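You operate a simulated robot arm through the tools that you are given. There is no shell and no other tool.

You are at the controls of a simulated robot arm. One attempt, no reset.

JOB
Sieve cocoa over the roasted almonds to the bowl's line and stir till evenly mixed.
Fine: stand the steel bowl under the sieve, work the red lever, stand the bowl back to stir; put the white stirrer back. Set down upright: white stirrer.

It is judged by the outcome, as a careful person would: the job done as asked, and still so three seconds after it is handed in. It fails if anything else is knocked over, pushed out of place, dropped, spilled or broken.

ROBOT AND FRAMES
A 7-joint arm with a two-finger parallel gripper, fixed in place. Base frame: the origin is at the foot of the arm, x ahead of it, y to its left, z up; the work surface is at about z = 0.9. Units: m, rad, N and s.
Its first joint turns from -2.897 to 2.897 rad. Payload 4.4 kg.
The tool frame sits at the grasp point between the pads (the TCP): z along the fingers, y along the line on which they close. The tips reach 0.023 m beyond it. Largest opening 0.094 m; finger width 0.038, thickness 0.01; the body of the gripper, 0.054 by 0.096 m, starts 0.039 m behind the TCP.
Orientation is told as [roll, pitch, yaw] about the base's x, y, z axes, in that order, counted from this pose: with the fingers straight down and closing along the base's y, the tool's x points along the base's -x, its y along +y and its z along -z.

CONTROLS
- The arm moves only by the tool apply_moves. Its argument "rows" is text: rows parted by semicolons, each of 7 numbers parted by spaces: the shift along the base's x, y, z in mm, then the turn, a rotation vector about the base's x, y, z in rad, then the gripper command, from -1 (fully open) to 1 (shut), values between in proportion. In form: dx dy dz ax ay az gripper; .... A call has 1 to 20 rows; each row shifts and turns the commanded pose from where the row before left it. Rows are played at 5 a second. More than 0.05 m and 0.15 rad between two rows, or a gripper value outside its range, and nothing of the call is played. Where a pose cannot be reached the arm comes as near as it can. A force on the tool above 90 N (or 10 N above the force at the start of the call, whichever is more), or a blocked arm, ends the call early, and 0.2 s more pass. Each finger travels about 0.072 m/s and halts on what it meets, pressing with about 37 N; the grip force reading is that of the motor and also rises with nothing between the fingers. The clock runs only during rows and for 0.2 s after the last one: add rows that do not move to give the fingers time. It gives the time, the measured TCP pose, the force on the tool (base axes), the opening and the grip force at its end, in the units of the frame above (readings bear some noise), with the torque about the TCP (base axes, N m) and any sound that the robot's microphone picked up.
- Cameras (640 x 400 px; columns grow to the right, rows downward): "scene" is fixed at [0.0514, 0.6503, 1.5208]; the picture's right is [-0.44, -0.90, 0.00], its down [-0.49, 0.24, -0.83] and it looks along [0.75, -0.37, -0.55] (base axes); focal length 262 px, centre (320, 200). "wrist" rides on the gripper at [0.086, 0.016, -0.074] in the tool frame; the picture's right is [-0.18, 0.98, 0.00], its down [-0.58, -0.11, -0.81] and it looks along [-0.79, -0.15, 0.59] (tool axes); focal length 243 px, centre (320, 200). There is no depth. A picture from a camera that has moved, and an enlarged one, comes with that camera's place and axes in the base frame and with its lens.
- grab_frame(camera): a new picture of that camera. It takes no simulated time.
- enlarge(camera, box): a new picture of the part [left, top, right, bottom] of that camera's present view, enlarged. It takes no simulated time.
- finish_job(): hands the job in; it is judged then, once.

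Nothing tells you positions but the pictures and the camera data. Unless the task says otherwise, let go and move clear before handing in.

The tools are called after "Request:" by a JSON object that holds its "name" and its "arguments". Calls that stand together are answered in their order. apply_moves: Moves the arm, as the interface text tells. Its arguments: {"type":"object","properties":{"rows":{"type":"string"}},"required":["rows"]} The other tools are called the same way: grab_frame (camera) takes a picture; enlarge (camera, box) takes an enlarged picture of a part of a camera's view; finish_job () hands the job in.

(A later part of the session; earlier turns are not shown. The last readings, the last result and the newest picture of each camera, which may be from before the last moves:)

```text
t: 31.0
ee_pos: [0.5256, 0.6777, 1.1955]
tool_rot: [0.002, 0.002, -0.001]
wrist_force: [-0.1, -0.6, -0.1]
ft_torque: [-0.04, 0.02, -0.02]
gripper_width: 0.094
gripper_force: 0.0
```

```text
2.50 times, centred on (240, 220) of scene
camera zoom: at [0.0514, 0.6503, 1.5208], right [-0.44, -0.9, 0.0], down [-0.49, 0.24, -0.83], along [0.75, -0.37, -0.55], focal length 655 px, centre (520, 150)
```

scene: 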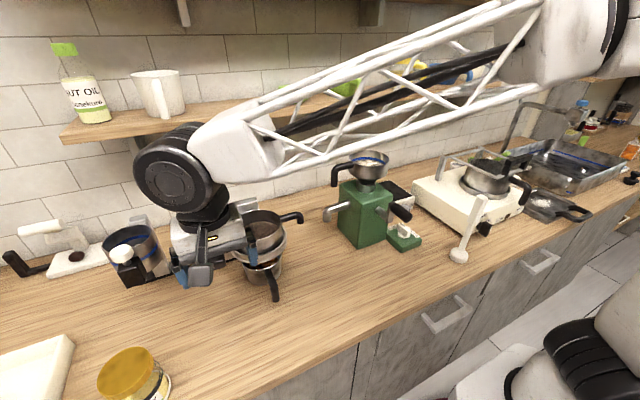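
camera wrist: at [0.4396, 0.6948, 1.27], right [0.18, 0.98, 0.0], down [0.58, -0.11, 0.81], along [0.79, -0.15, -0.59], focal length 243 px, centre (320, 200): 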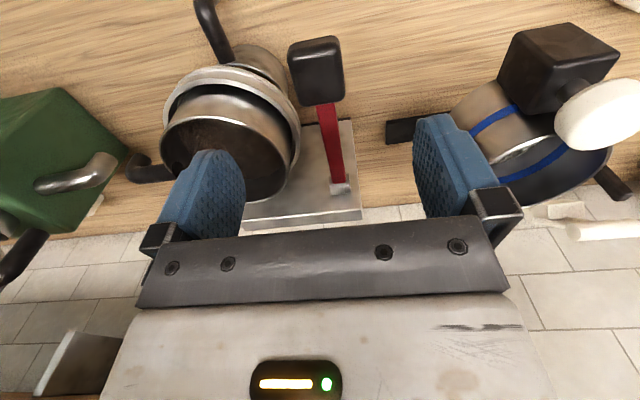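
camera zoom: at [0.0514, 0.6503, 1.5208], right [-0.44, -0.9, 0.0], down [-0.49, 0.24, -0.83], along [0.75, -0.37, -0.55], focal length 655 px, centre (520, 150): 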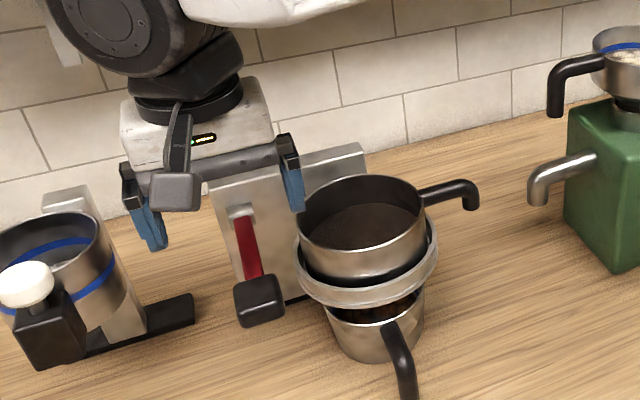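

The TCP lines up over the knob in both views. I'll lower so the pads straddle the knob.

Request:
{"name": "apply_moves", "arguments": {"rows": "0 0 -15 0 0 0 -1;0 0 -18 0 0 0 -1;0 0 -18 0 0 0 -1;0 0 -18 0 0 0 -1;0 0 -16 0 0 0 -1;0 0 -12 0 0 0 -1;0 0 -10 0 0 0 -1;0 0 0 0 0 0 -1"}}

Request:
{"name": "grab_frame", "arguments": {"camera": "wrist"}}

Request:
{"name": "enlarge", "arguments": {"camera": "scene", "box": [160, 140, 320, 300]}}

```text
t: 32.8
ee_pos: [0.5255, 0.6782, 1.0886]
tool_rot: [0.001, 0.001, -0.002]
wrist_force: [-0.5, 1.0, 0.1]
ft_torque: [0.01, -0.02, -0.03]
gripper_width: 0.0941
gripper_force: 0.0
```

```text
taken
camera wrist: at [0.4395, 0.6953, 1.1622], right [0.18, 0.98, 0.0], down [0.58, -0.11, 0.81], along [0.79, -0.15, -0.59], focal length 243 px, centre (320, 200)
```

wrist: 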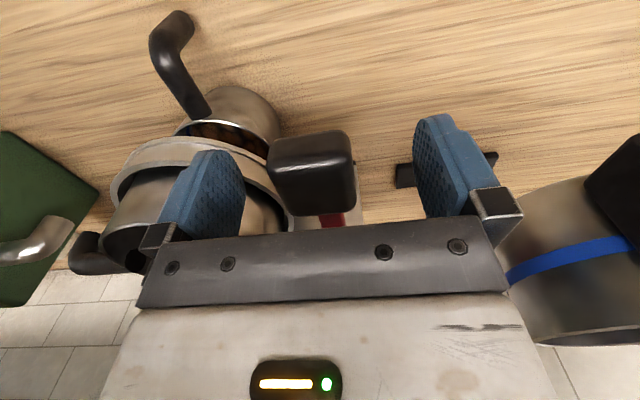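

```text
2.50 times, centred on (240, 220) of scene
camera zoom: at [0.0514, 0.6503, 1.5208], right [-0.44, -0.9, 0.0], down [-0.49, 0.24, -0.83], along [0.75, -0.37, -0.55], focal length 655 px, centre (520, 150)
```

zoom: 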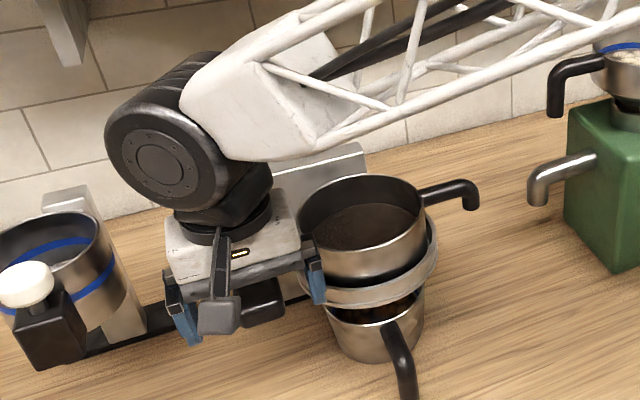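

Request:
{"name": "apply_moves", "arguments": {"rows": "0 0 0 0 0 0 1;0 0 0 0 0 0 1;0 0 0 0 0 0 1;0 0 0 0 0 0 1;0 0 0 0 0 0 1"}}

Request:
{"name": "grab_frame", "arguments": {"camera": "wrist"}}

```text
t: 33.8
ee_pos: [0.526, 0.6766, 1.087]
tool_rot: [-0.006, 0.004, 0.002]
wrist_force: [-10.6, -32.2, 6.5]
ft_torque: [-0.19, -0.75, 0.22]
gripper_width: 0.0398
gripper_force: 45.3
stopped in row 4: the force on the tool passed its limit at 93 N (the readings are from after the stop); the commanded pose is now the measured one
```

```text
taken
camera wrist: at [0.4398, 0.6925, 1.1617], right [0.18, 0.98, -0.01], down [0.58, -0.11, 0.8], along [0.79, -0.15, -0.59], focal length 243 px, centre (320, 200)
```

wrist: 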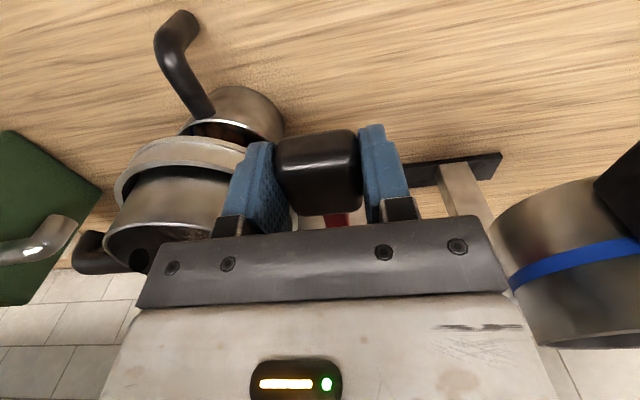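

The pads have the knob (0.040 m) but pulled sideways, so I'm a few millimetres off in y. I'll ease toward −y to relieve it.

Request:
{"name": "apply_moves", "arguments": {"rows": "0 -1 0 0 0 0 1;0 0 0 0 0 0 1"}}

```text
t: 34.4
ee_pos: [0.5262, 0.6748, 1.0876]
tool_rot: [-0.004, 0.004, -0.002]
wrist_force: [1.4, -7.3, 0.0]
ft_torque: [0.15, -0.07, 0.31]
gripper_width: 0.0398
gripper_force: 44.8
```

Side load is nearly gone. I'll press the lever down in small steps and watch the force and listen.

Request:
{"name": "apply_moves", "arguments": {"rows": "0 -0.3 -2 0 0 0 1;0 0 -3 0 0 0 1;0 0 -3 0 0 0 1;0 0 0 0 0 0 1"}}

Request:
{"name": "enlarge", "arguments": {"camera": "scene", "box": [200, 190, 320, 310]}}

```text
t: 35.4
ee_pos: [0.5253, 0.6756, 1.0799]
tool_rot: [-0.003, 0.003, -0.002]
wrist_force: [-1.5, 5.6, 10.2]
ft_torque: [0.31, -1.41, 0.16]
gripper_width: 0.0399
gripper_force: 44.7
```

```text
3.33 times, centred on (260, 250) of scene
camera zoom: at [0.0514, 0.6503, 1.5208], right [-0.44, -0.9, 0.0], down [-0.49, 0.24, -0.83], along [0.75, -0.37, -0.55], focal length 874 px, centre (520, 33)
```

zoom: 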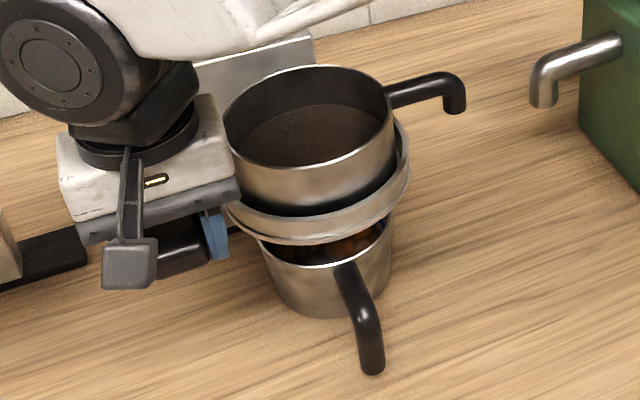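

Request:
{"name": "apply_moves", "arguments": {"rows": "0 0 -4 0 0 0 1;0 0 -4 0 0 0 1;0 0 -4 0 0 0 1;0 0 0 0 0 0 1"}}

Request:
{"name": "grab_frame", "arguments": {"camera": "wrist"}}

```text
t: 36.4
ee_pos: [0.5251, 0.6752, 1.0672]
tool_rot: [-0.004, 0.002, -0.002]
wrist_force: [1.0, 19.1, 10.4]
ft_torque: [0.5, -1.26, 0.2]
gripper_width: 0.0398
gripper_force: 45.2
```

```text
taken
camera wrist: at [0.4393, 0.6923, 1.1411], right [0.19, 0.98, 0.0], down [0.58, -0.11, 0.8], along [0.79, -0.15, -0.59], focal length 243 px, centre (320, 200)
```

wrist: 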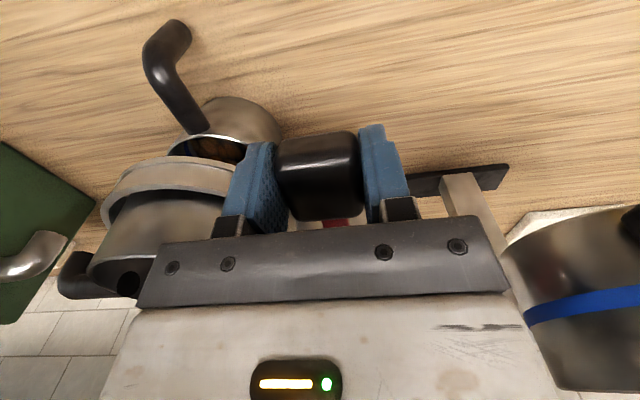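

Request:
{"name": "apply_moves", "arguments": {"rows": "0 0.4 -4 0 0 0 1;0.5 0 -4 0 0 0 1;0.5 0 -4 0 0 0 1;0.5 0 -4 0 0 0 1;0 0 0 0 0 0 1"}}

Request:
{"name": "grab_frame", "arguments": {"camera": "wrist"}}

Request:
{"name": "enlarge", "arguments": {"camera": "scene", "box": [200, 190, 320, 310]}}

```text
t: 37.6
ee_pos: [0.5266, 0.6747, 1.0494]
tool_rot: [-0.004, 0.004, -0.002]
wrist_force: [-6.4, 14.0, 10.0]
ft_torque: [0.4, -1.09, 0.29]
gripper_width: 0.0399
gripper_force: 44.5
```

```text
taken
camera wrist: at [0.4407, 0.6923, 1.1247], right [0.19, 0.98, -0.01], down [0.58, -0.11, 0.8], along [0.79, -0.15, -0.59], focal length 243 px, centre (320, 200)
```

wrist: 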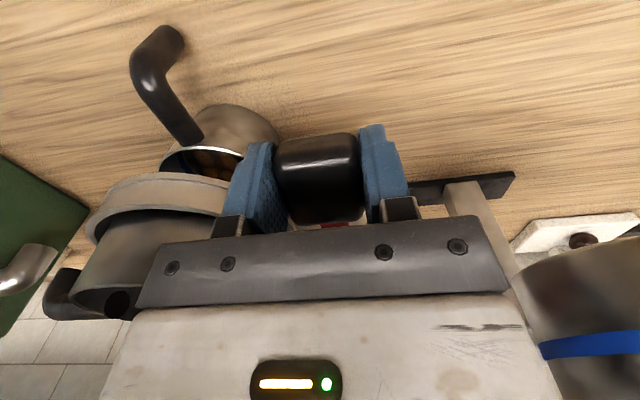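

```text
3.33 times, centred on (260, 250) of scene
camera zoom: at [0.0514, 0.6503, 1.5208], right [-0.44, -0.9, 0.0], down [-0.49, 0.24, -0.83], along [0.75, -0.37, -0.55], focal length 874 px, centre (520, 33)
```

zoom: 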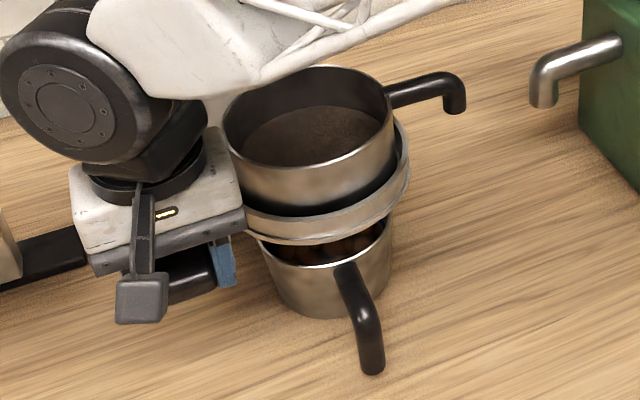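

Request:
{"name": "enlarge", "arguments": {"camera": "wrist", "box": [120, 80, 320, 240]}}

Request:
{"name": "apply_moves", "arguments": {"rows": "0.7 0.3 -4 0 0 0 1;0.8 0 -4 0 0 0 1;0.9 0 -4 0 0 0 1;1 0 -4 0 0 0 1;0 0 0 0 0 0 1"}}

Request:
{"name": "enlarge", "arguments": {"camera": "wrist", "box": [120, 80, 320, 240]}}

Request:
{"name": "enlarge", "arguments": {"camera": "scene", "box": [200, 190, 320, 310]}}

```text
2.50 times, centred on (220, 160) of wrist
camera zoom: at [0.4407, 0.6923, 1.1247], right [0.19, 0.98, -0.01], down [0.58, -0.11, 0.8], along [0.79, -0.15, -0.59], focal length 606 px, centre (570, 300)
```

zoom: 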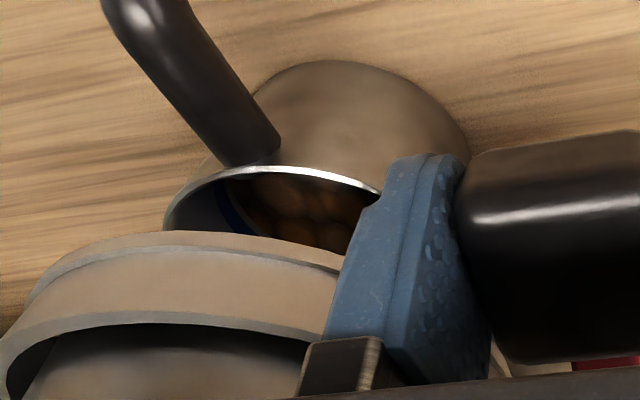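

```text
t: 38.8
ee_pos: [0.5306, 0.6748, 1.0364]
tool_rot: [-0.004, 0.002, -0.002]
wrist_force: [-7.9, -29.9, 36.1]
ft_torque: [-0.16, -0.05, 0.62]
gripper_width: 0.0397
gripper_force: 45.2
```

```text
2.50 times, centred on (220, 160) of wrist
camera zoom: at [0.4455, 0.6923, 1.1106], right [0.19, 0.98, 0.0], down [0.58, -0.11, 0.81], along [0.79, -0.15, -0.59], focal length 606 px, centre (570, 300)
```

zoom: 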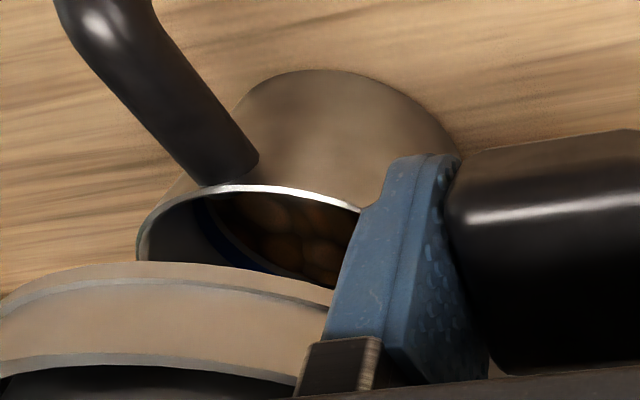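

```text
3.33 times, centred on (260, 250) of scene
camera zoom: at [0.0514, 0.6503, 1.5208], right [-0.44, -0.9, 0.0], down [-0.49, 0.24, -0.83], along [0.75, -0.37, -0.55], focal length 874 px, centre (520, 33)
```

zoom: 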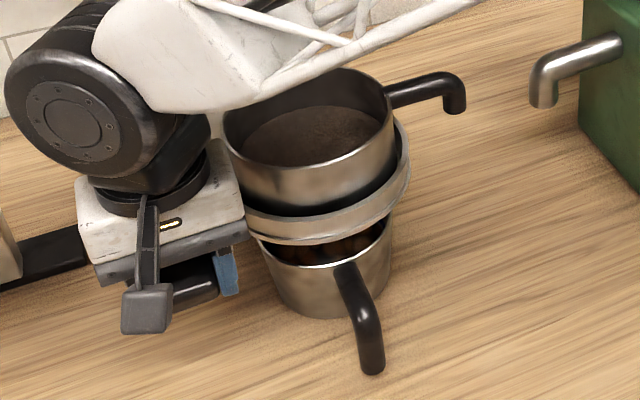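

The lever has reached its lower stop at z≈1.037. I'll bring it back up along the arc and see what has fallen.

Request:
{"name": "apply_moves", "arguments": {"rows": "0 -0.3 4 0 0 0 1;-1 0 4 0 0 0 1;-0.9 0 5 0 0 0 1;-0.8 0 5 0 0 0 1;-0.7 0 5 0 0 0 1;-0.5 0 5 0 0 0 1;0 0 0 0 0 0 1"}}

Request:
{"name": "enlarge", "arguments": {"camera": "scene", "box": [200, 190, 320, 310]}}

Request:
{"name": "enlarge", "arguments": {"camera": "wrist", "box": [120, 80, 320, 240]}}

```text
t: 40.4
ee_pos: [0.528, 0.6746, 1.0625]
tool_rot: [-0.006, 0.005, 0.001]
wrist_force: [-1.1, -6.3, -6.7]
ft_torque: [0.33, 1.39, 0.17]
gripper_width: 0.0396
gripper_force: 45.1
```

```text
3.33 times, centred on (260, 250) of scene
camera zoom: at [0.0514, 0.6503, 1.5208], right [-0.44, -0.9, 0.0], down [-0.49, 0.24, -0.83], along [0.75, -0.37, -0.55], focal length 874 px, centre (520, 33)
```

zoom: 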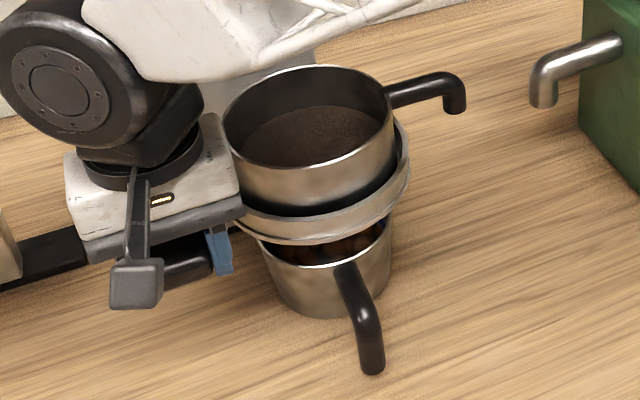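

```text
2.50 times, centred on (220, 160) of wrist
camera zoom: at [0.4405, 0.6923, 1.1367], right [0.18, 0.98, -0.01], down [0.58, -0.11, 0.8], along [0.79, -0.15, -0.59], focal length 606 px, centre (570, 300)
```

zoom: 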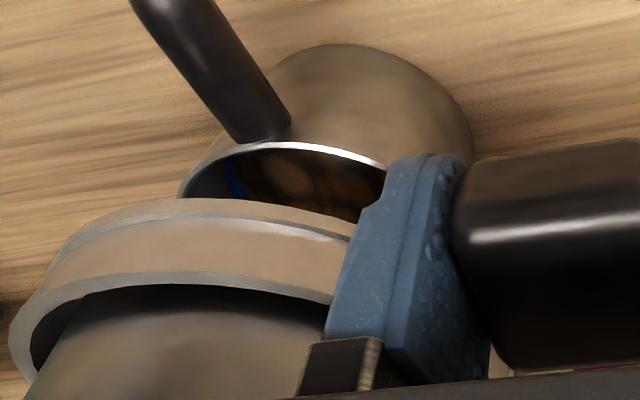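

Request:
{"name": "apply_moves", "arguments": {"rows": "-0.4 -0.2 5 0 0 0 1;-0.2 0 5 0 0 0 1;0 0 5 0 0 0 1;0 0 5 0 0 0 1;0 0 4 0 0 0 1;0 0 0 0 0 0 1"}}

Request:
{"name": "enlarge", "arguments": {"camera": "scene", "box": [230, 200, 310, 280]}}

Request:
{"name": "enlarge", "arguments": {"camera": "wrist", "box": [140, 80, 280, 190]}}

```text
t: 41.8
ee_pos: [0.5266, 0.6753, 1.086]
tool_rot: [-0.006, 0.005, -0.001]
wrist_force: [-2.6, -9.1, -35.7]
ft_torque: [0.51, 0.13, 0.55]
gripper_width: 0.0397
gripper_force: 45.2
```

```text
5.00 times, centred on (270, 240) of scene
camera zoom: at [0.0514, 0.6503, 1.5208], right [-0.44, -0.9, 0.0], down [-0.49, 0.24, -0.83], along [0.75, -0.37, -0.55], focal length 1311 px, centre (570, 0)
```

zoom: 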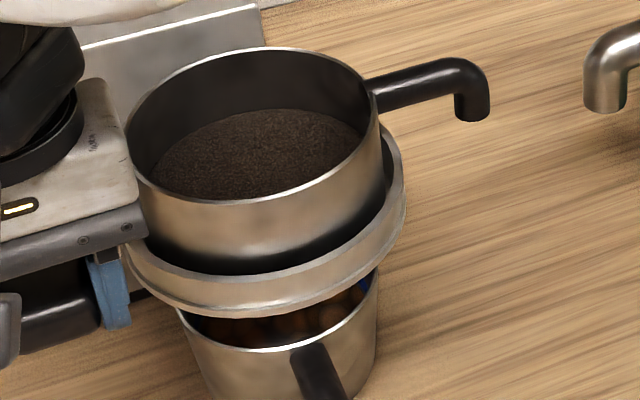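

```text
3.64 times, centred on (210, 135) of wrist
camera zoom: at [0.4405, 0.6925, 1.1596], right [0.18, 0.98, -0.01], down [0.59, -0.1, 0.8], along [0.79, -0.15, -0.59], focal length 882 px, centre (720, 436)
```

zoom: 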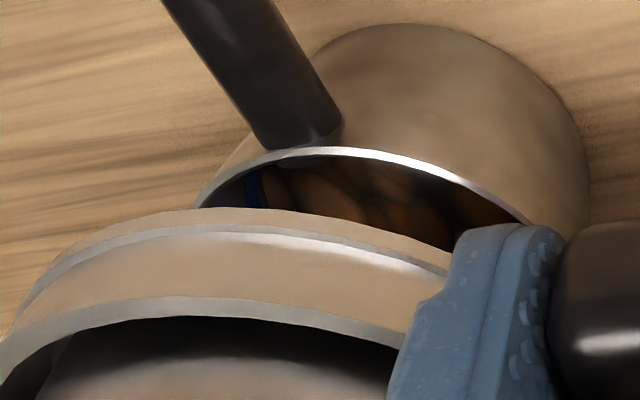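

The upper stop is z≈1.087, so I know the full stroke. I can't see a clear change yet, so I'll do another full down stroke, hold it briefly at the bottom and compare.

Request:
{"name": "apply_moves", "arguments": {"rows": "0 -0.2 -5 0 0 0 1;0 0 -7 0 0 0 1;0 0 -7 0 0 0 1;0.4 0 -7 0 0 0 1;0.8 0 -7 0 0 0 1;1 0 -7 0 0 0 1;1.4 0 -7 0 0 0 1;0.6 0 -4 0 0 0 1;0 0 0 0 0 0 1;0 0 0 0 0 0 1;0 0 0 0 0 0 1"}}

Request:
{"name": "enlarge", "arguments": {"camera": "scene", "box": [230, 200, 310, 280]}}

Request:
{"name": "enlarge", "arguments": {"camera": "wrist", "box": [120, 80, 320, 240]}}

```text
t: 44.2
ee_pos: [0.5319, 0.675, 1.0362]
tool_rot: [-0.005, 0.003, -0.001]
wrist_force: [-4.1, -23.1, 11.3]
ft_torque: [0.44, -1.21, -0.13]
gripper_width: 0.0399
gripper_force: 44.1
```

```text
5.00 times, centred on (270, 240) of scene
camera zoom: at [0.0514, 0.6503, 1.5208], right [-0.44, -0.9, 0.0], down [-0.49, 0.24, -0.83], along [0.75, -0.37, -0.55], focal length 1311 px, centre (570, 0)
```

zoom: 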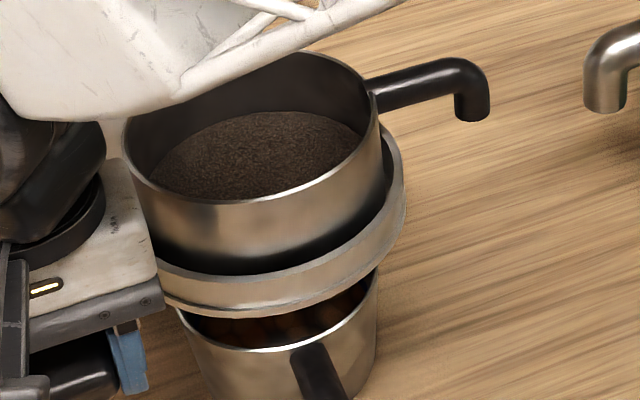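

```text
2.50 times, centred on (220, 160) of wrist
camera zoom: at [0.4452, 0.6923, 1.1105], right [0.19, 0.98, 0.0], down [0.58, -0.11, 0.8], along [0.79, -0.15, -0.59], focal length 606 px, centre (570, 300)
```

zoom: 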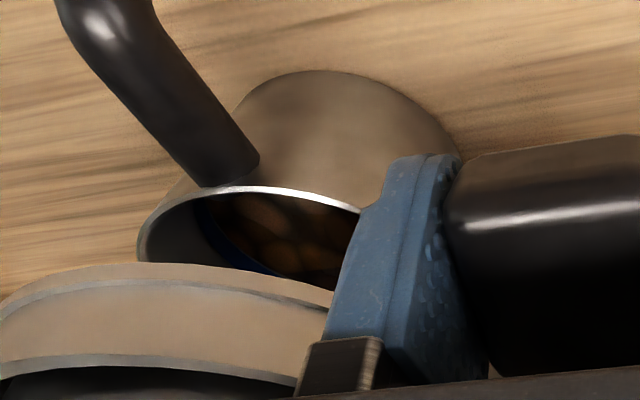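

Request:
{"name": "enlarge", "arguments": {"camera": "scene", "box": [260, 245, 310, 280]}}

Request:
{"name": "enlarge", "arguments": {"camera": "wrist", "box": [155, 135, 245, 200]}}

```text
11.43 times, centred on (285, 262) of scene
camera zoom: at [0.0514, 0.6503, 1.5208], right [-0.44, -0.9, 0.0], down [-0.49, 0.24, -0.83], along [0.75, -0.37, -0.55], focal length 2996 px, centre (720, -514)
```

zoom: 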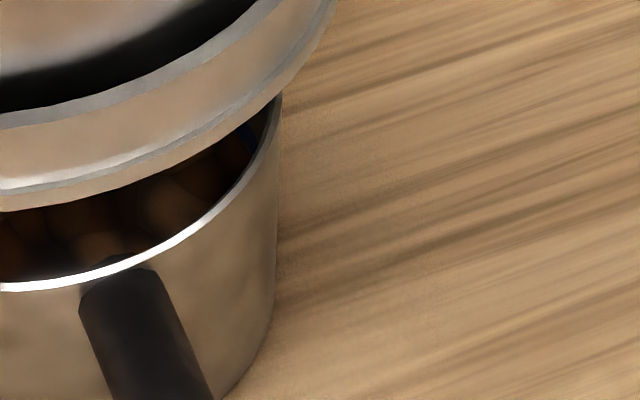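

```text
6.15 times, centred on (200, 168) of wrist
camera zoom: at [0.4452, 0.6923, 1.1105], right [0.19, 0.98, 0.0], down [0.58, -0.11, 0.8], along [0.79, -0.15, -0.59], focal length 1493 px, centre (1058, 400)
```

zoom: 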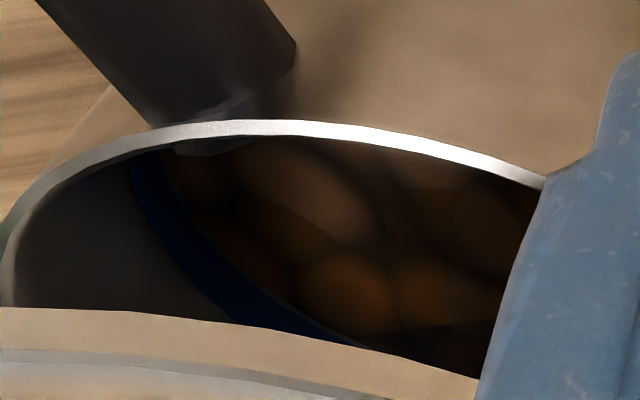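

Request:
{"name": "apply_moves", "arguments": {"rows": "0 -0.3 4 0 0 0 1;-1 0 7 0 0 0 1;-1 0 7 0 0 0 1;-0.9 0 7 0 0 0 1;-0.7 0 7 0 0 0 1;-0.4 0 7 0 0 0 1;-0.2 0 7 0 0 0 1;0 0 4 0 0 0 1;0 0 0 0 0 0 1;0 0 0 0 0 0 1"}}

Request:
{"name": "enlarge", "arguments": {"camera": "scene", "box": [230, 200, 310, 280]}}

Request:
{"name": "enlarge", "arguments": {"camera": "wrist", "box": [140, 80, 280, 190]}}

Request:
{"name": "enlarge", "arguments": {"camera": "scene", "box": [260, 245, 310, 280]}}

```text
t: 46.4
ee_pos: [0.5271, 0.6745, 1.0857]
tool_rot: [-0.005, 0.006, 0.001]
wrist_force: [-2.9, 33.5, -36.7]
ft_torque: [0.3, 0.05, 0.43]
gripper_width: 0.0398
gripper_force: 45.2
```

```text
5.00 times, centred on (270, 240) of scene
camera zoom: at [0.0514, 0.6503, 1.5208], right [-0.44, -0.9, 0.0], down [-0.49, 0.24, -0.83], along [0.75, -0.37, -0.55], focal length 1311 px, centre (570, 0)
```

zoom: 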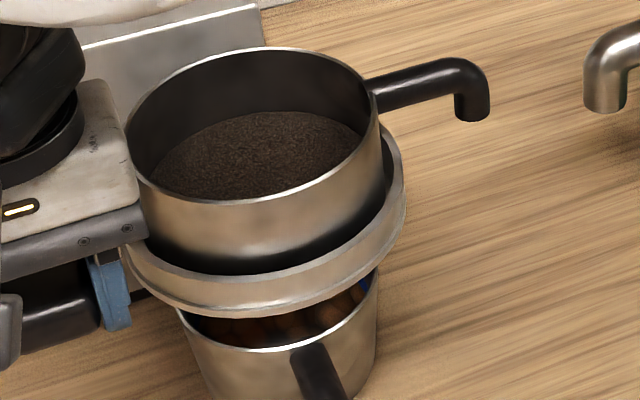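

```text
3.64 times, centred on (210, 135) of wrist
camera zoom: at [0.4402, 0.6924, 1.1592], right [0.18, 0.98, -0.01], down [0.59, -0.1, 0.8], along [0.79, -0.15, -0.59], focal length 882 px, centre (720, 436)
```

zoom: 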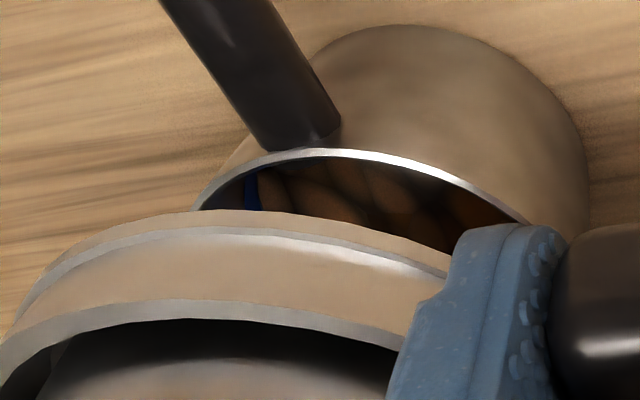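

```text
11.43 times, centred on (285, 262) of scene
camera zoom: at [0.0514, 0.6503, 1.5208], right [-0.44, -0.9, 0.0], down [-0.49, 0.24, -0.83], along [0.75, -0.37, -0.55], focal length 2996 px, centre (720, -514)
```

zoom: 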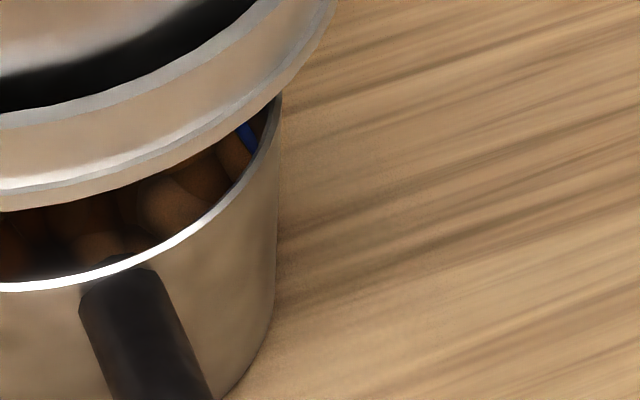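

Cocoa is coming through (the sieve level is dropping slightly), but I need a clear view of the bowl's line. I'll ease off, release the lever, and put the camera in front of the gap under the sieve.

Request:
{"name": "apply_moves", "arguments": {"rows": "0 0.5 -2 0 0 0 1;0 0 0 0 0 0 0;0 0 0 0 0 0 -0.5;0 0 0 0 0 0 -1;0 0 0 0 0 0 -1;0 0 10 0 0 0 -1;0 0 20 0 0 0 -1;0 0 25 0 0 0 -1;-5 0 25 0 0 0 -1;-15 0 20 0 0 0 -1;-15 -5 5 0 0 0 -1;0 0 0 0 0 0 -1"}}

Request:
{"name": "enlarge", "arguments": {"camera": "scene", "box": [160, 140, 320, 300]}}

```text
t: 49.0
ee_pos: [0.4917, 0.6701, 1.1888]
tool_rot: [-0.006, 0.001, -0.003]
wrist_force: [-0.8, 0.3, -0.1]
ft_torque: [-0.06, 0.01, 0.01]
gripper_width: 0.094
gripper_force: 0.0
```

```text
2.50 times, centred on (240, 220) of scene
camera zoom: at [0.0514, 0.6503, 1.5208], right [-0.44, -0.9, 0.0], down [-0.49, 0.24, -0.83], along [0.75, -0.37, -0.55], focal length 655 px, centre (520, 150)
```

zoom: 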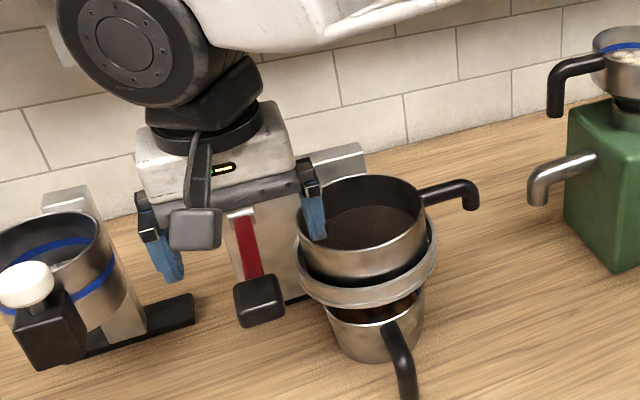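

Request:
{"name": "apply_moves", "arguments": {"rows": "-15 -12 -8 0 -0.035 0 -1;-15 -12 -8 0 -0.035 0 -1;-15 -12 -8 0 -0.035 0 -1;-15 -12 -8 0 -0.035 0 -1;-16 -11 -9 0 -0.035 0 -1;-16 -11 -9 0 -0.035 0 -1;5 -7 -13 0 -0.035 0 -1;10 -7 -13 0 -0.035 0 -1;12 -7 -13 0 -0.035 0 -1;12 -7 -13 0 -0.035 0 -1;12 -7 -13 0 -0.035 0 -1;10 -8 -13 0 -0.035 0 -1;0 0 0 0 0 0 -1"}}

Request:
{"name": "grab_frame", "arguments": {"camera": "wrist"}}

Request:
{"name": "enlarge", "arguments": {"camera": "wrist", "box": [260, 80, 420, 220]}}

```text
t: 51.8
ee_pos: [0.4614, 0.5574, 1.0606]
tool_rot: [-0.005, -0.419, -0.003]
wrist_force: [-0.5, -0.4, 0.8]
ft_torque: [-0.02, -0.01, 0.02]
gripper_width: 0.0942
gripper_force: 0.0
```

```text
taken
camera wrist: at [0.3518, 0.5748, 1.0935], right [0.17, 0.98, 0.07], down [0.2, -0.11, 0.97], along [0.96, -0.15, -0.22], focal length 243 px, centre (320, 200)
```

wrist: 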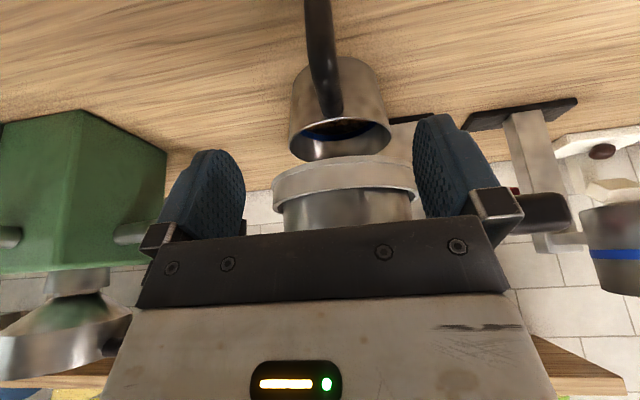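

```text
2.86 times, centred on (340, 150) of wrist
camera zoom: at [0.3518, 0.5748, 1.0935], right [0.17, 0.98, 0.07], down [0.2, -0.11, 0.97], along [0.96, -0.15, -0.22], focal length 693 px, centre (263, 343)
```

zoom: 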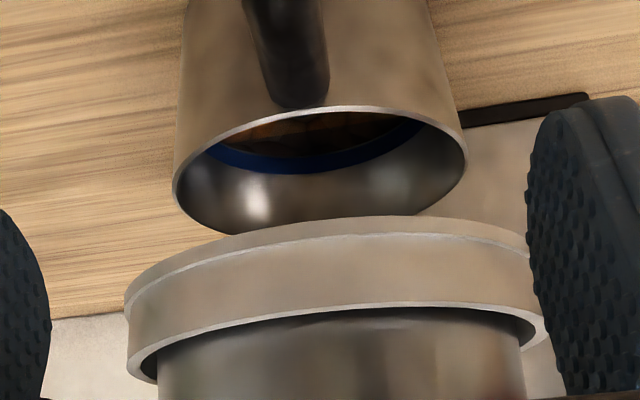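

Request:
{"name": "enlarge", "arguments": {"camera": "wrist", "box": [300, 110, 380, 145]}}

```text
8.00 times, centred on (340, 128) of wrist
camera zoom: at [0.3518, 0.5748, 1.0935], right [0.17, 0.98, 0.07], down [0.2, -0.11, 0.97], along [0.96, -0.15, -0.22], focal length 1941 px, centre (160, 780)
```

zoom: 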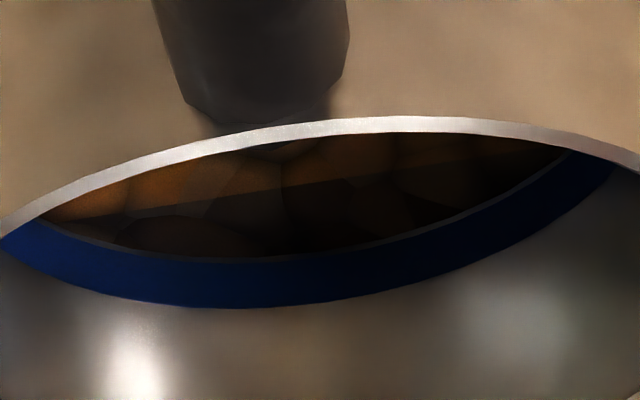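

The view under the ring is clear: the cocoa and almond surface sits about 1 mm below the lower edge of the blue band, so it needs a bit more. I'll go back to the lever for another stroke, comparing pictures at the bottom before and after a hold.

Request:
{"name": "apply_moves", "arguments": {"rows": "-10 8 13 0 0.035 0 -1;-12 7 13 0 0.035 0 -1;-12 7 13 0 0.035 0 -1;-12 7 13 0 0.035 0 -1;-10 7 13 0 0.035 0 -1;-5 7 13 0 0.035 0 -1;15 12 8 0 0.035 0 -1;15 12 8 0 0.035 0 -1;15 12 8 0 0.035 0 -1;15 12 8 0 0.035 0 -1;16 11 9 0 0.035 0 -1;16 11 9 0 0.034 0 -1;12 2 0 0 0 0 -1;12 2 0 0 0 0 -1;11 0 0 0 0 0 -1;0 0 0 0 0 0 -1"}}

```text
t: 55.2
ee_pos: [0.5267, 0.6738, 1.1887]
tool_rot: [-0.005, 0.003, -0.003]
wrist_force: [0.2, 0.0, -0.4]
ft_torque: [0.0, -0.04, 0.0]
gripper_width: 0.0935
gripper_force: 0.1
```

Request:
{"name": "apply_moves", "arguments": {"rows": "0 0 -15 0 0 0 -1;0 0 -18 0 0 0 -1;0 0 -18 0 0 0 -1;0 0 -18 0 0 0 -1;0 0 -16 0 0 0 -1;0 0 -10 0 0 0 -1;0 0 -7 0 0 0 -1;0 0 0 0 0 0 -1;0 0 0 0 0 0 0;0 0 0 0 0 0 0.1;0 0 0 0 0 0 0.15;0 0 0 0 0 0 1;0 0 0 0 0 0 1"}}

Request:
{"name": "grab_frame", "arguments": {"camera": "wrist"}}

Request:
{"name": "enlarge", "arguments": {"camera": "wrist", "box": [155, 100, 255, 170]}}

```text
t: 58.0
ee_pos: [0.527, 0.675, 1.086]
tool_rot: [-0.002, 0.002, 0.0]
wrist_force: [11.7, 55.0, -7.2]
ft_torque: [0.59, 0.35, 0.04]
gripper_width: 0.0401
gripper_force: 44.8
```

```text
taken
camera wrist: at [0.4399, 0.6921, 1.1599], right [0.18, 0.98, 0.0], down [0.58, -0.11, 0.81], along [0.79, -0.15, -0.59], focal length 243 px, centre (320, 200)
```

wrist: 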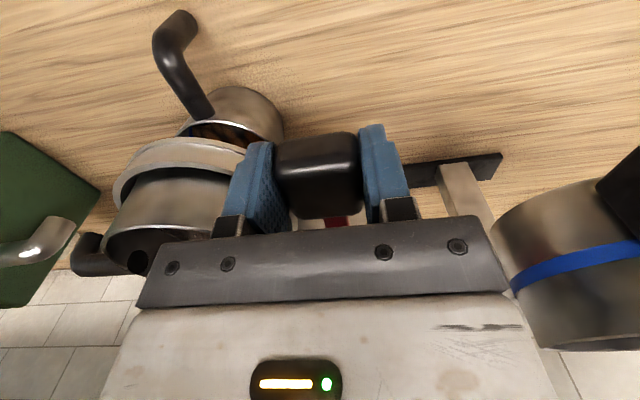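

```text
5.71 times, centred on (205, 135) of wrist
camera zoom: at [0.4399, 0.6921, 1.1599], right [0.18, 0.98, 0.0], down [0.58, -0.11, 0.81], along [0.79, -0.15, -0.59], focal length 1386 px, centre (977, 571)
```

zoom: 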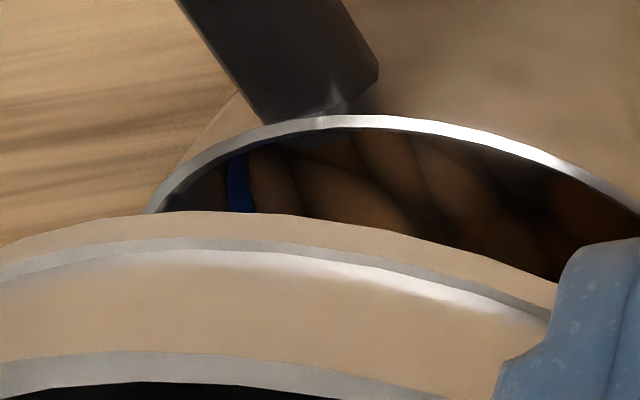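

I'll relieve the sideways load and make the third down stroke, with a picture as soon as it bottoms.

Request:
{"name": "apply_moves", "arguments": {"rows": "0 1 0 0 0 0 1;0 0.8 0 0 0 0 1;0 0 -4 0 0 0 1;0 0 -7 0 0 0 1;0 0 -7 0 0 0 1;0.4 0 -7 0 0 0 1;0.8 0 -7 0 0 0 1;1 0 -7 0 0 0 1;1.4 0 -7 0 0 0 1;0.6 0 -3 0 0 0 1"}}

Request:
{"name": "enlarge", "arguments": {"camera": "wrist", "box": [155, 135, 245, 200]}}

Request:
{"name": "enlarge", "arguments": {"camera": "scene", "box": [230, 200, 310, 280]}}

```text
t: 60.2
ee_pos: [0.5315, 0.6752, 1.0376]
tool_rot: [-0.003, 0.004, -0.001]
wrist_force: [-19.5, -19.8, 18.8]
ft_torque: [0.35, -1.0, -0.29]
gripper_width: 0.0401
gripper_force: 44.6
```

```text
6.15 times, centred on (200, 168) of wrist
camera zoom: at [0.4443, 0.6923, 1.1129], right [0.19, 0.98, 0.0], down [0.58, -0.11, 0.81], along [0.79, -0.15, -0.59], focal length 1493 px, centre (1058, 400)
```

zoom: 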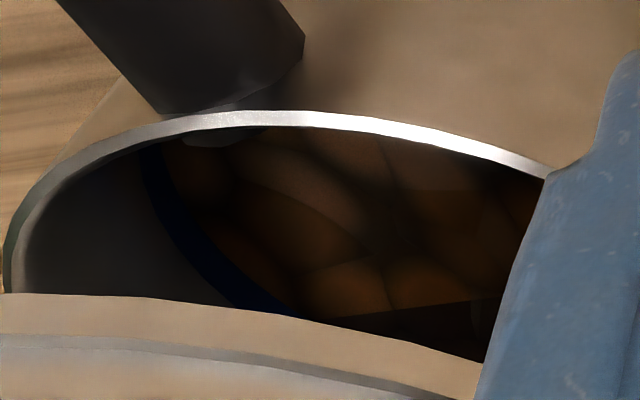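

```text
5.00 times, centred on (270, 240) of scene
camera zoom: at [0.0514, 0.6503, 1.5208], right [-0.44, -0.9, 0.0], down [-0.49, 0.24, -0.83], along [0.75, -0.37, -0.55], focal length 1311 px, centre (570, 0)
```

zoom: 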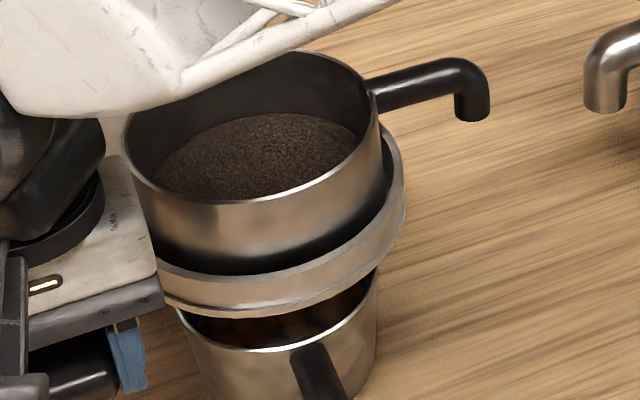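

Request:
{"name": "apply_moves", "arguments": {"rows": "0 0 0 0 0 0 1;0 0 0 0 0 0 1;0 0 0 0 0 0 1;0 0 0 0 0 0 1"}}

Request:
{"name": "enlarge", "arguments": {"camera": "wrist", "box": [155, 135, 245, 200]}}

Request:
{"name": "enlarge", "arguments": {"camera": "scene", "box": [230, 200, 310, 280]}}

```text
t: 61.2
ee_pos: [0.5301, 0.6758, 1.0386]
tool_rot: [-0.002, 0.001, -0.002]
wrist_force: [-26.0, -20.1, 21.6]
ft_torque: [0.3, -0.52, -0.23]
gripper_width: 0.0395
gripper_force: 44.6
```

```text
6.15 times, centred on (200, 168) of wrist
camera zoom: at [0.4444, 0.6923, 1.1126], right [0.19, 0.98, 0.0], down [0.58, -0.11, 0.81], along [0.79, -0.15, -0.59], focal length 1493 px, centre (1058, 400)
```

zoom: 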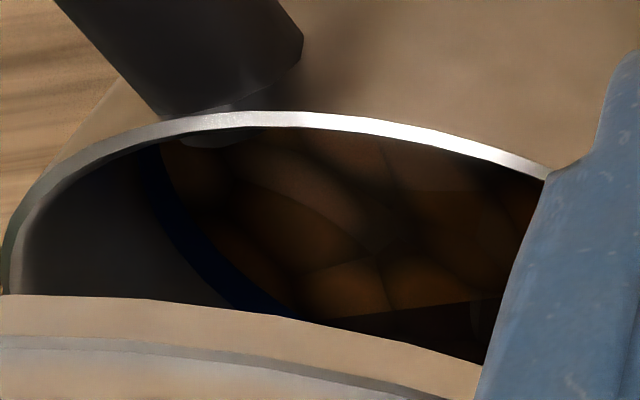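

```text
5.00 times, centred on (270, 240) of scene
camera zoom: at [0.0514, 0.6503, 1.5208], right [-0.44, -0.9, 0.0], down [-0.49, 0.24, -0.83], along [0.75, -0.37, -0.55], focal length 1311 px, centre (570, 0)
```

zoom: 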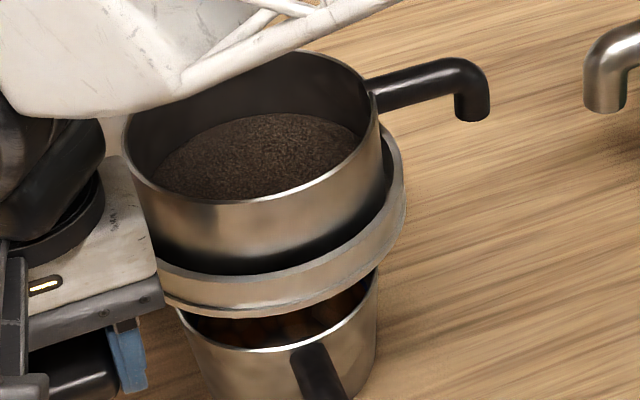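

Nothing changes while holding, so each full stroke delivers one dose of roughly 2 mm. I'll raise the lever and make a fourth stroke, which should bring the surface to the middle of the band.

Request:
{"name": "apply_moves", "arguments": {"rows": "0 -0.6 4 0 0 0 1;-1 0 7 0 0 0 1;-1 0 7 0 0 0 1;-0.9 0 7 0 0 0 1;-0.7 0 7 0 0 0 1;-0.4 0 7 0 0 0 1;-0.2 0 7 0 0 0 1;0 0 3 0 0 0 1;0 0 0 0 0 0 1"}}

Request:
{"name": "enlarge", "arguments": {"camera": "wrist", "box": [155, 100, 255, 170]}}

Request:
{"name": "enlarge", "arguments": {"camera": "scene", "box": [230, 200, 310, 280]}}

```text
t: 63.2
ee_pos: [0.5267, 0.6749, 1.0849]
tool_rot: [-0.008, 0.006, -0.001]
wrist_force: [13.3, 6.5, -28.1]
ft_torque: [0.29, 0.68, 0.36]
gripper_width: 0.0398
gripper_force: 44.4
```

```text
5.71 times, centred on (205, 135) of wrist
camera zoom: at [0.4401, 0.6925, 1.159], right [0.19, 0.98, -0.01], down [0.58, -0.1, 0.8], along [0.79, -0.15, -0.59], focal length 1386 px, centre (977, 571)
```

zoom: 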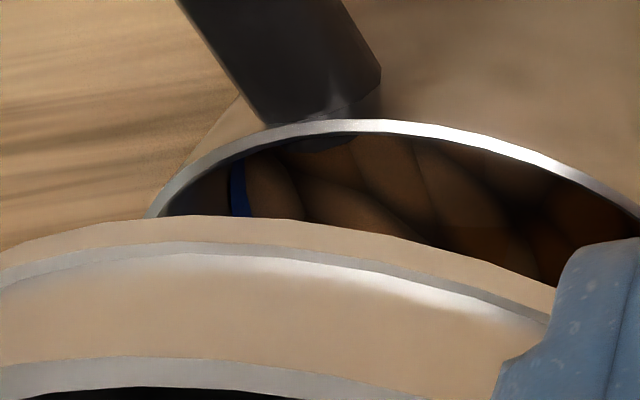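

```text
5.00 times, centred on (270, 240) of scene
camera zoom: at [0.0514, 0.6503, 1.5208], right [-0.44, -0.9, 0.0], down [-0.49, 0.24, -0.83], along [0.75, -0.37, -0.55], focal length 1311 px, centre (570, 0)
```

zoom: 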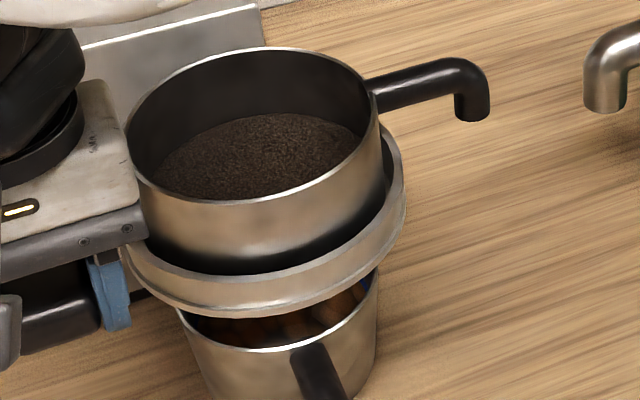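

Request:
{"name": "apply_moves", "arguments": {"rows": "0 0 -1.5 0 0 0 1;0 0 0 0 0 0 0;0 0 0 0 0 0 -0.5;0 0 0 0 0 0 -1;0 0 0 0 0 0 -1;0 0 10 0 0 0 -1;0 0 20 0 0 0 -1;0 0 25 0 0 0 -1;-5 0 25 0 0 0 -1;-15 0 20 0 0 0 -1;-15 -5 5 0 0 0 -1;0 0 0 0 0 0 -1"}}

Request:
{"name": "apply_moves", "arguments": {"rows": "-15 -12 -8 0 -0.035 0 -1;-15 -12 -8 0 -0.035 0 -1;-15 -12 -8 0 -0.035 0 -1;-15 -12 -8 0 -0.035 0 -1;-16 -11 -9 0 -0.035 0 -1;-16 -11 -9 0 -0.035 0 -1;5 -7 -13 0 -0.035 0 -1;10 -7 -13 0 -0.035 0 -1;12 -7 -13 0 -0.035 0 -1;12 -7 -13 0 -0.035 0 -1;12 -7 -13 0 -0.035 0 -1;10 -8 -13 0 -0.035 0 -1;0 0 0 0 0 0 -1"}}

Request:
{"name": "enlarge", "arguments": {"camera": "wrist", "box": [300, 110, 380, 145]}}

```text
t: 65.8
ee_pos: [0.4919, 0.6689, 1.1904]
tool_rot: [-0.006, 0.004, -0.001]
wrist_force: [-0.6, 0.1, 0.9]
ft_torque: [0.0, -0.03, 0.02]
gripper_width: 0.0939
gripper_force: 0.0
```

```text
t: 68.6
ee_pos: [0.4615, 0.555, 1.0607]
tool_rot: [-0.003, -0.418, -0.003]
wrist_force: [-0.3, -0.2, -0.5]
ft_torque: [-0.02, -0.01, -0.03]
gripper_width: 0.0938
gripper_force: 0.1
```

```text
8.00 times, centred on (340, 128) of wrist
camera zoom: at [0.3524, 0.5725, 1.0933], right [0.17, 0.98, 0.07], down [0.2, -0.11, 0.97], along [0.96, -0.15, -0.22], focal length 1941 px, centre (160, 780)
```

zoom: 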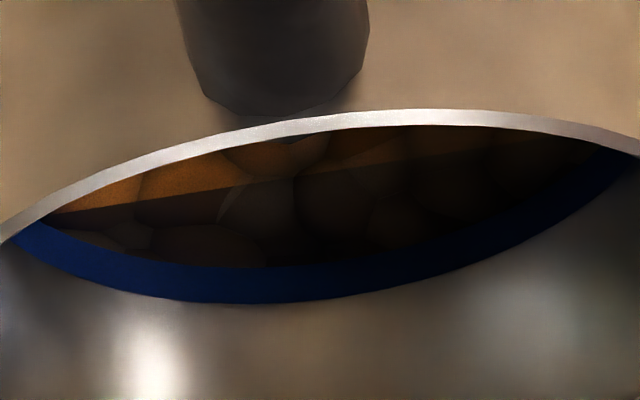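

Precisely measured: after three strokes the surface covers about 24% of the band's height, and each stroke adds about a third. One more stroke puts it at the band's centre, so I'll return for it.

Request:
{"name": "apply_moves", "arguments": {"rows": "-10 8 13 0 0.035 0 -1;-12 7 13 0 0.035 0 -1;-12 7 13 0 0.035 0 -1;-12 7 13 0 0.035 0 -1;-10 7 13 0 0.035 0 -1;-5 7 13 0 0.035 0 -1;15 12 8 0 0.035 0 -1;15 12 8 0 0.035 0 -1;15 12 8 0 0.035 0 -1;15 12 8 0 0.035 0 -1;16 11 9 0 0.035 0 -1;16 11 9 0 0.034 0 -1;12 3 0 0 0 0 -1;12 3 0 0 0 0 -1;11 0.5 0 0 0 0 -1;0 0 0 0 0 0 -1"}}

Request:
{"name": "apply_moves", "arguments": {"rows": "0 0 -15 0 0 0 -1;0 0 -18 0 0 0 -1;0 0 -18 0 0 0 -1;0 0 -18 0 0 0 -1;0 0 -16 0 0 0 -1;0 0 -10 0 0 0 -1;0 0 -8 0 0 0 -1;0 0 0 0 0 0 -1"}}

```text
t: 72.0
ee_pos: [0.5254, 0.6774, 1.19]
tool_rot: [-0.005, 0.002, 0.0]
wrist_force: [-0.2, 0.1, 0.9]
ft_torque: [0.02, 0.02, -0.01]
gripper_width: 0.0941
gripper_force: 0.1
```

```text
t: 73.8
ee_pos: [0.5249, 0.6767, 1.0873]
tool_rot: [-0.003, 0.003, -0.002]
wrist_force: [0.2, -0.6, 0.7]
ft_torque: [0.01, -0.02, -0.01]
gripper_width: 0.0941
gripper_force: 0.0
```

Request:
{"name": "apply_moves", "arguments": {"rows": "1 -1.6 0 0 0 0 -1;0 0 0 0 0 0 0;0 0 0 0 0 0 0.1;0 0 0 0 0 0 0.15;0 0 0 0 0 0 1;0 0 0 0 0 0 1"}}

```text
t: 75.2
ee_pos: [0.5277, 0.6739, 1.0868]
tool_rot: [-0.005, 0.003, -0.001]
wrist_force: [0.5, -1.0, 0.2]
ft_torque: [0.23, -0.01, 0.3]
gripper_width: 0.0396
gripper_force: 45.0
```

Gripped with almost no side load. Now the fourth stroke, down and back up.

Request:
{"name": "apply_moves", "arguments": {"rows": "0 0 -4 0 0 0 1;0 0 -7 0 0 0 1;0 0 -7 0 0 0 1;0.4 0 -7 0 0 0 1;0.8 0 -7 0 0 0 1;1 0 -7 0 0 0 1;1.4 0 -7 0 0 0 1;0.6 0 -4 0 0 0 1;0 0 0 0 0 0 1"}}

Request:
{"name": "enlarge", "arguments": {"camera": "wrist", "box": [155, 135, 245, 200]}}

Request:
{"name": "apply_moves", "arguments": {"rows": "0 0 4 0 0 0 1;-1 0 7 0 0 0 1;-1 0 7 0 0 0 1;-0.9 0 7 0 0 0 1;-0.7 0 7 0 0 0 1;-0.4 0 7 0 0 0 1;-0.2 0 7 0 0 0 1;0 0 3 0 0 0 1;0 0 0 0 0 0 1"}}

Request:
{"name": "enlarge", "arguments": {"camera": "wrist", "box": [155, 100, 255, 170]}}

```text
t: 77.2
ee_pos: [0.5321, 0.6743, 1.0383]
tool_rot: [-0.004, 0.0, -0.002]
wrist_force: [-10.8, -31.4, 32.8]
ft_torque: [0.04, 0.0, 0.21]
gripper_width: 0.0397
gripper_force: 44.8
```

```text
6.15 times, centred on (200, 168) of wrist
camera zoom: at [0.4459, 0.6923, 1.1124], right [0.19, 0.98, 0.0], down [0.58, -0.11, 0.81], along [0.79, -0.15, -0.59], focal length 1493 px, centre (1058, 400)
```

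zoom: 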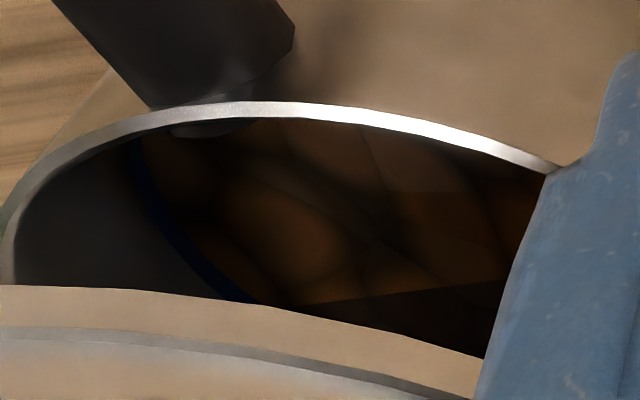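

```text
t: 79.2
ee_pos: [0.5281, 0.6752, 1.0844]
tool_rot: [-0.007, 0.002, -0.002]
wrist_force: [0.0, 5.9, -31.9]
ft_torque: [0.32, 0.69, 0.22]
gripper_width: 0.0397
gripper_force: 45.1
```

```text
5.71 times, centred on (205, 135) of wrist
camera zoom: at [0.4414, 0.6925, 1.1588], right [0.18, 0.98, -0.01], down [0.58, -0.1, 0.81], along [0.79, -0.15, -0.59], focal length 1386 px, centre (977, 571)
```

zoom: 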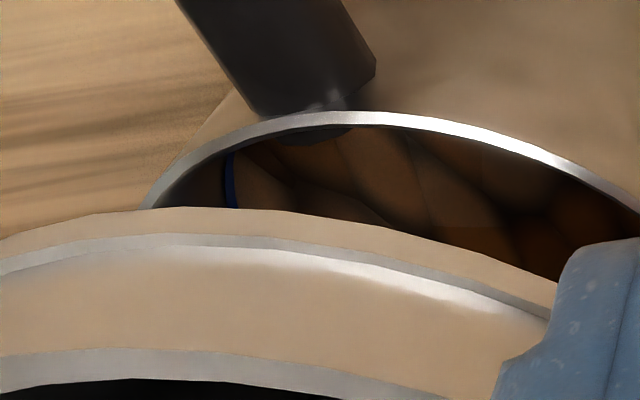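

About 58% of the band is now covered, so the surface is at the line. I'll release the lever at its top and confirm from the gap view.

Request:
{"name": "apply_moves", "arguments": {"rows": "0 0 -1.5 0 0 0 1;0 0 0 0 0 0 0;0 0 0 0 0 0 -0.5;0 0 0 0 0 0 -1;0 0 0 0 0 0 -1;0 0 10 0 0 0 -1;0 0 20 0 0 0 -1;0 0 25 0 0 0 -1;-5 0 25 0 0 0 -1;-15 0 20 0 0 0 -1;-15 -5 5 0 0 0 -1;0 0 0 0 0 0 -1"}}

Request:
{"name": "apply_moves", "arguments": {"rows": "-15 -12 -8 0 -0.035 0 -1;-15 -12 -8 0 -0.035 0 -1;-15 -12 -8 0 -0.035 0 -1;-15 -12 -8 0 -0.035 0 -1;-16 -11 -9 0 -0.035 0 -1;-16 -11 -9 0 -0.035 0 -1;5 -7 -13 0 -0.035 0 -1;10 -7 -13 0 -0.035 0 -1;12 -7 -13 0 -0.035 0 -1;12 -7 -13 0 -0.035 0 -1;12 -7 -13 0 -0.035 0 -1;10 -8 -13 0 -0.035 0 -1;0 0 0 0 0 0 -1"}}

Request:
{"name": "enlarge", "arguments": {"camera": "wrist", "box": [300, 110, 380, 145]}}

Request:
{"name": "enlarge", "arguments": {"camera": "scene", "box": [160, 160, 360, 320]}}

```text
t: 81.8
ee_pos: [0.4928, 0.6698, 1.1895]
tool_rot: [-0.005, 0.004, -0.001]
wrist_force: [0.0, 0.2, 0.2]
ft_torque: [0.04, 0.01, 0.02]
gripper_width: 0.0936
gripper_force: 0.0
```

```text
t: 84.6
ee_pos: [0.4623, 0.5572, 1.062]
tool_rot: [-0.004, -0.421, -0.003]
wrist_force: [-0.5, 0.4, 0.0]
ft_torque: [0.01, -0.03, -0.01]
gripper_width: 0.0942
gripper_force: 0.0
```

```text
8.00 times, centred on (340, 128) of wrist
camera zoom: at [0.3528, 0.5749, 1.0949], right [0.17, 0.98, 0.07], down [0.2, -0.11, 0.97], along [0.96, -0.15, -0.22], focal length 1941 px, centre (160, 780)
```

zoom: 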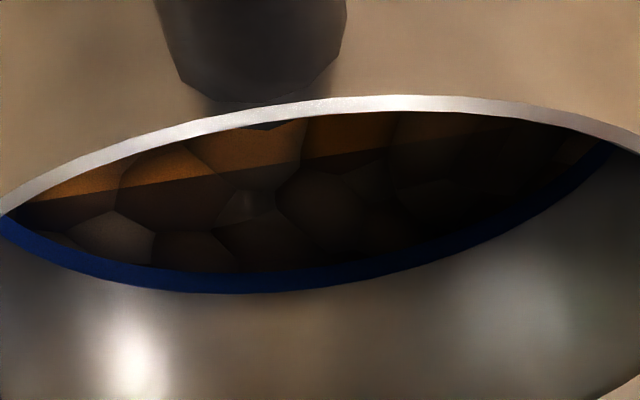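

```text
2.50 times, centred on (260, 240) of scene
camera zoom: at [0.0514, 0.6503, 1.5208], right [-0.44, -0.9, 0.0], down [-0.49, 0.24, -0.83], along [0.75, -0.37, -0.55], focal length 655 px, centre (470, 100)
```

zoom: 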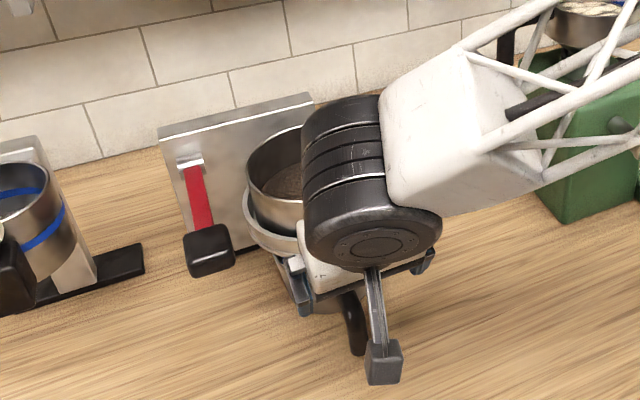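

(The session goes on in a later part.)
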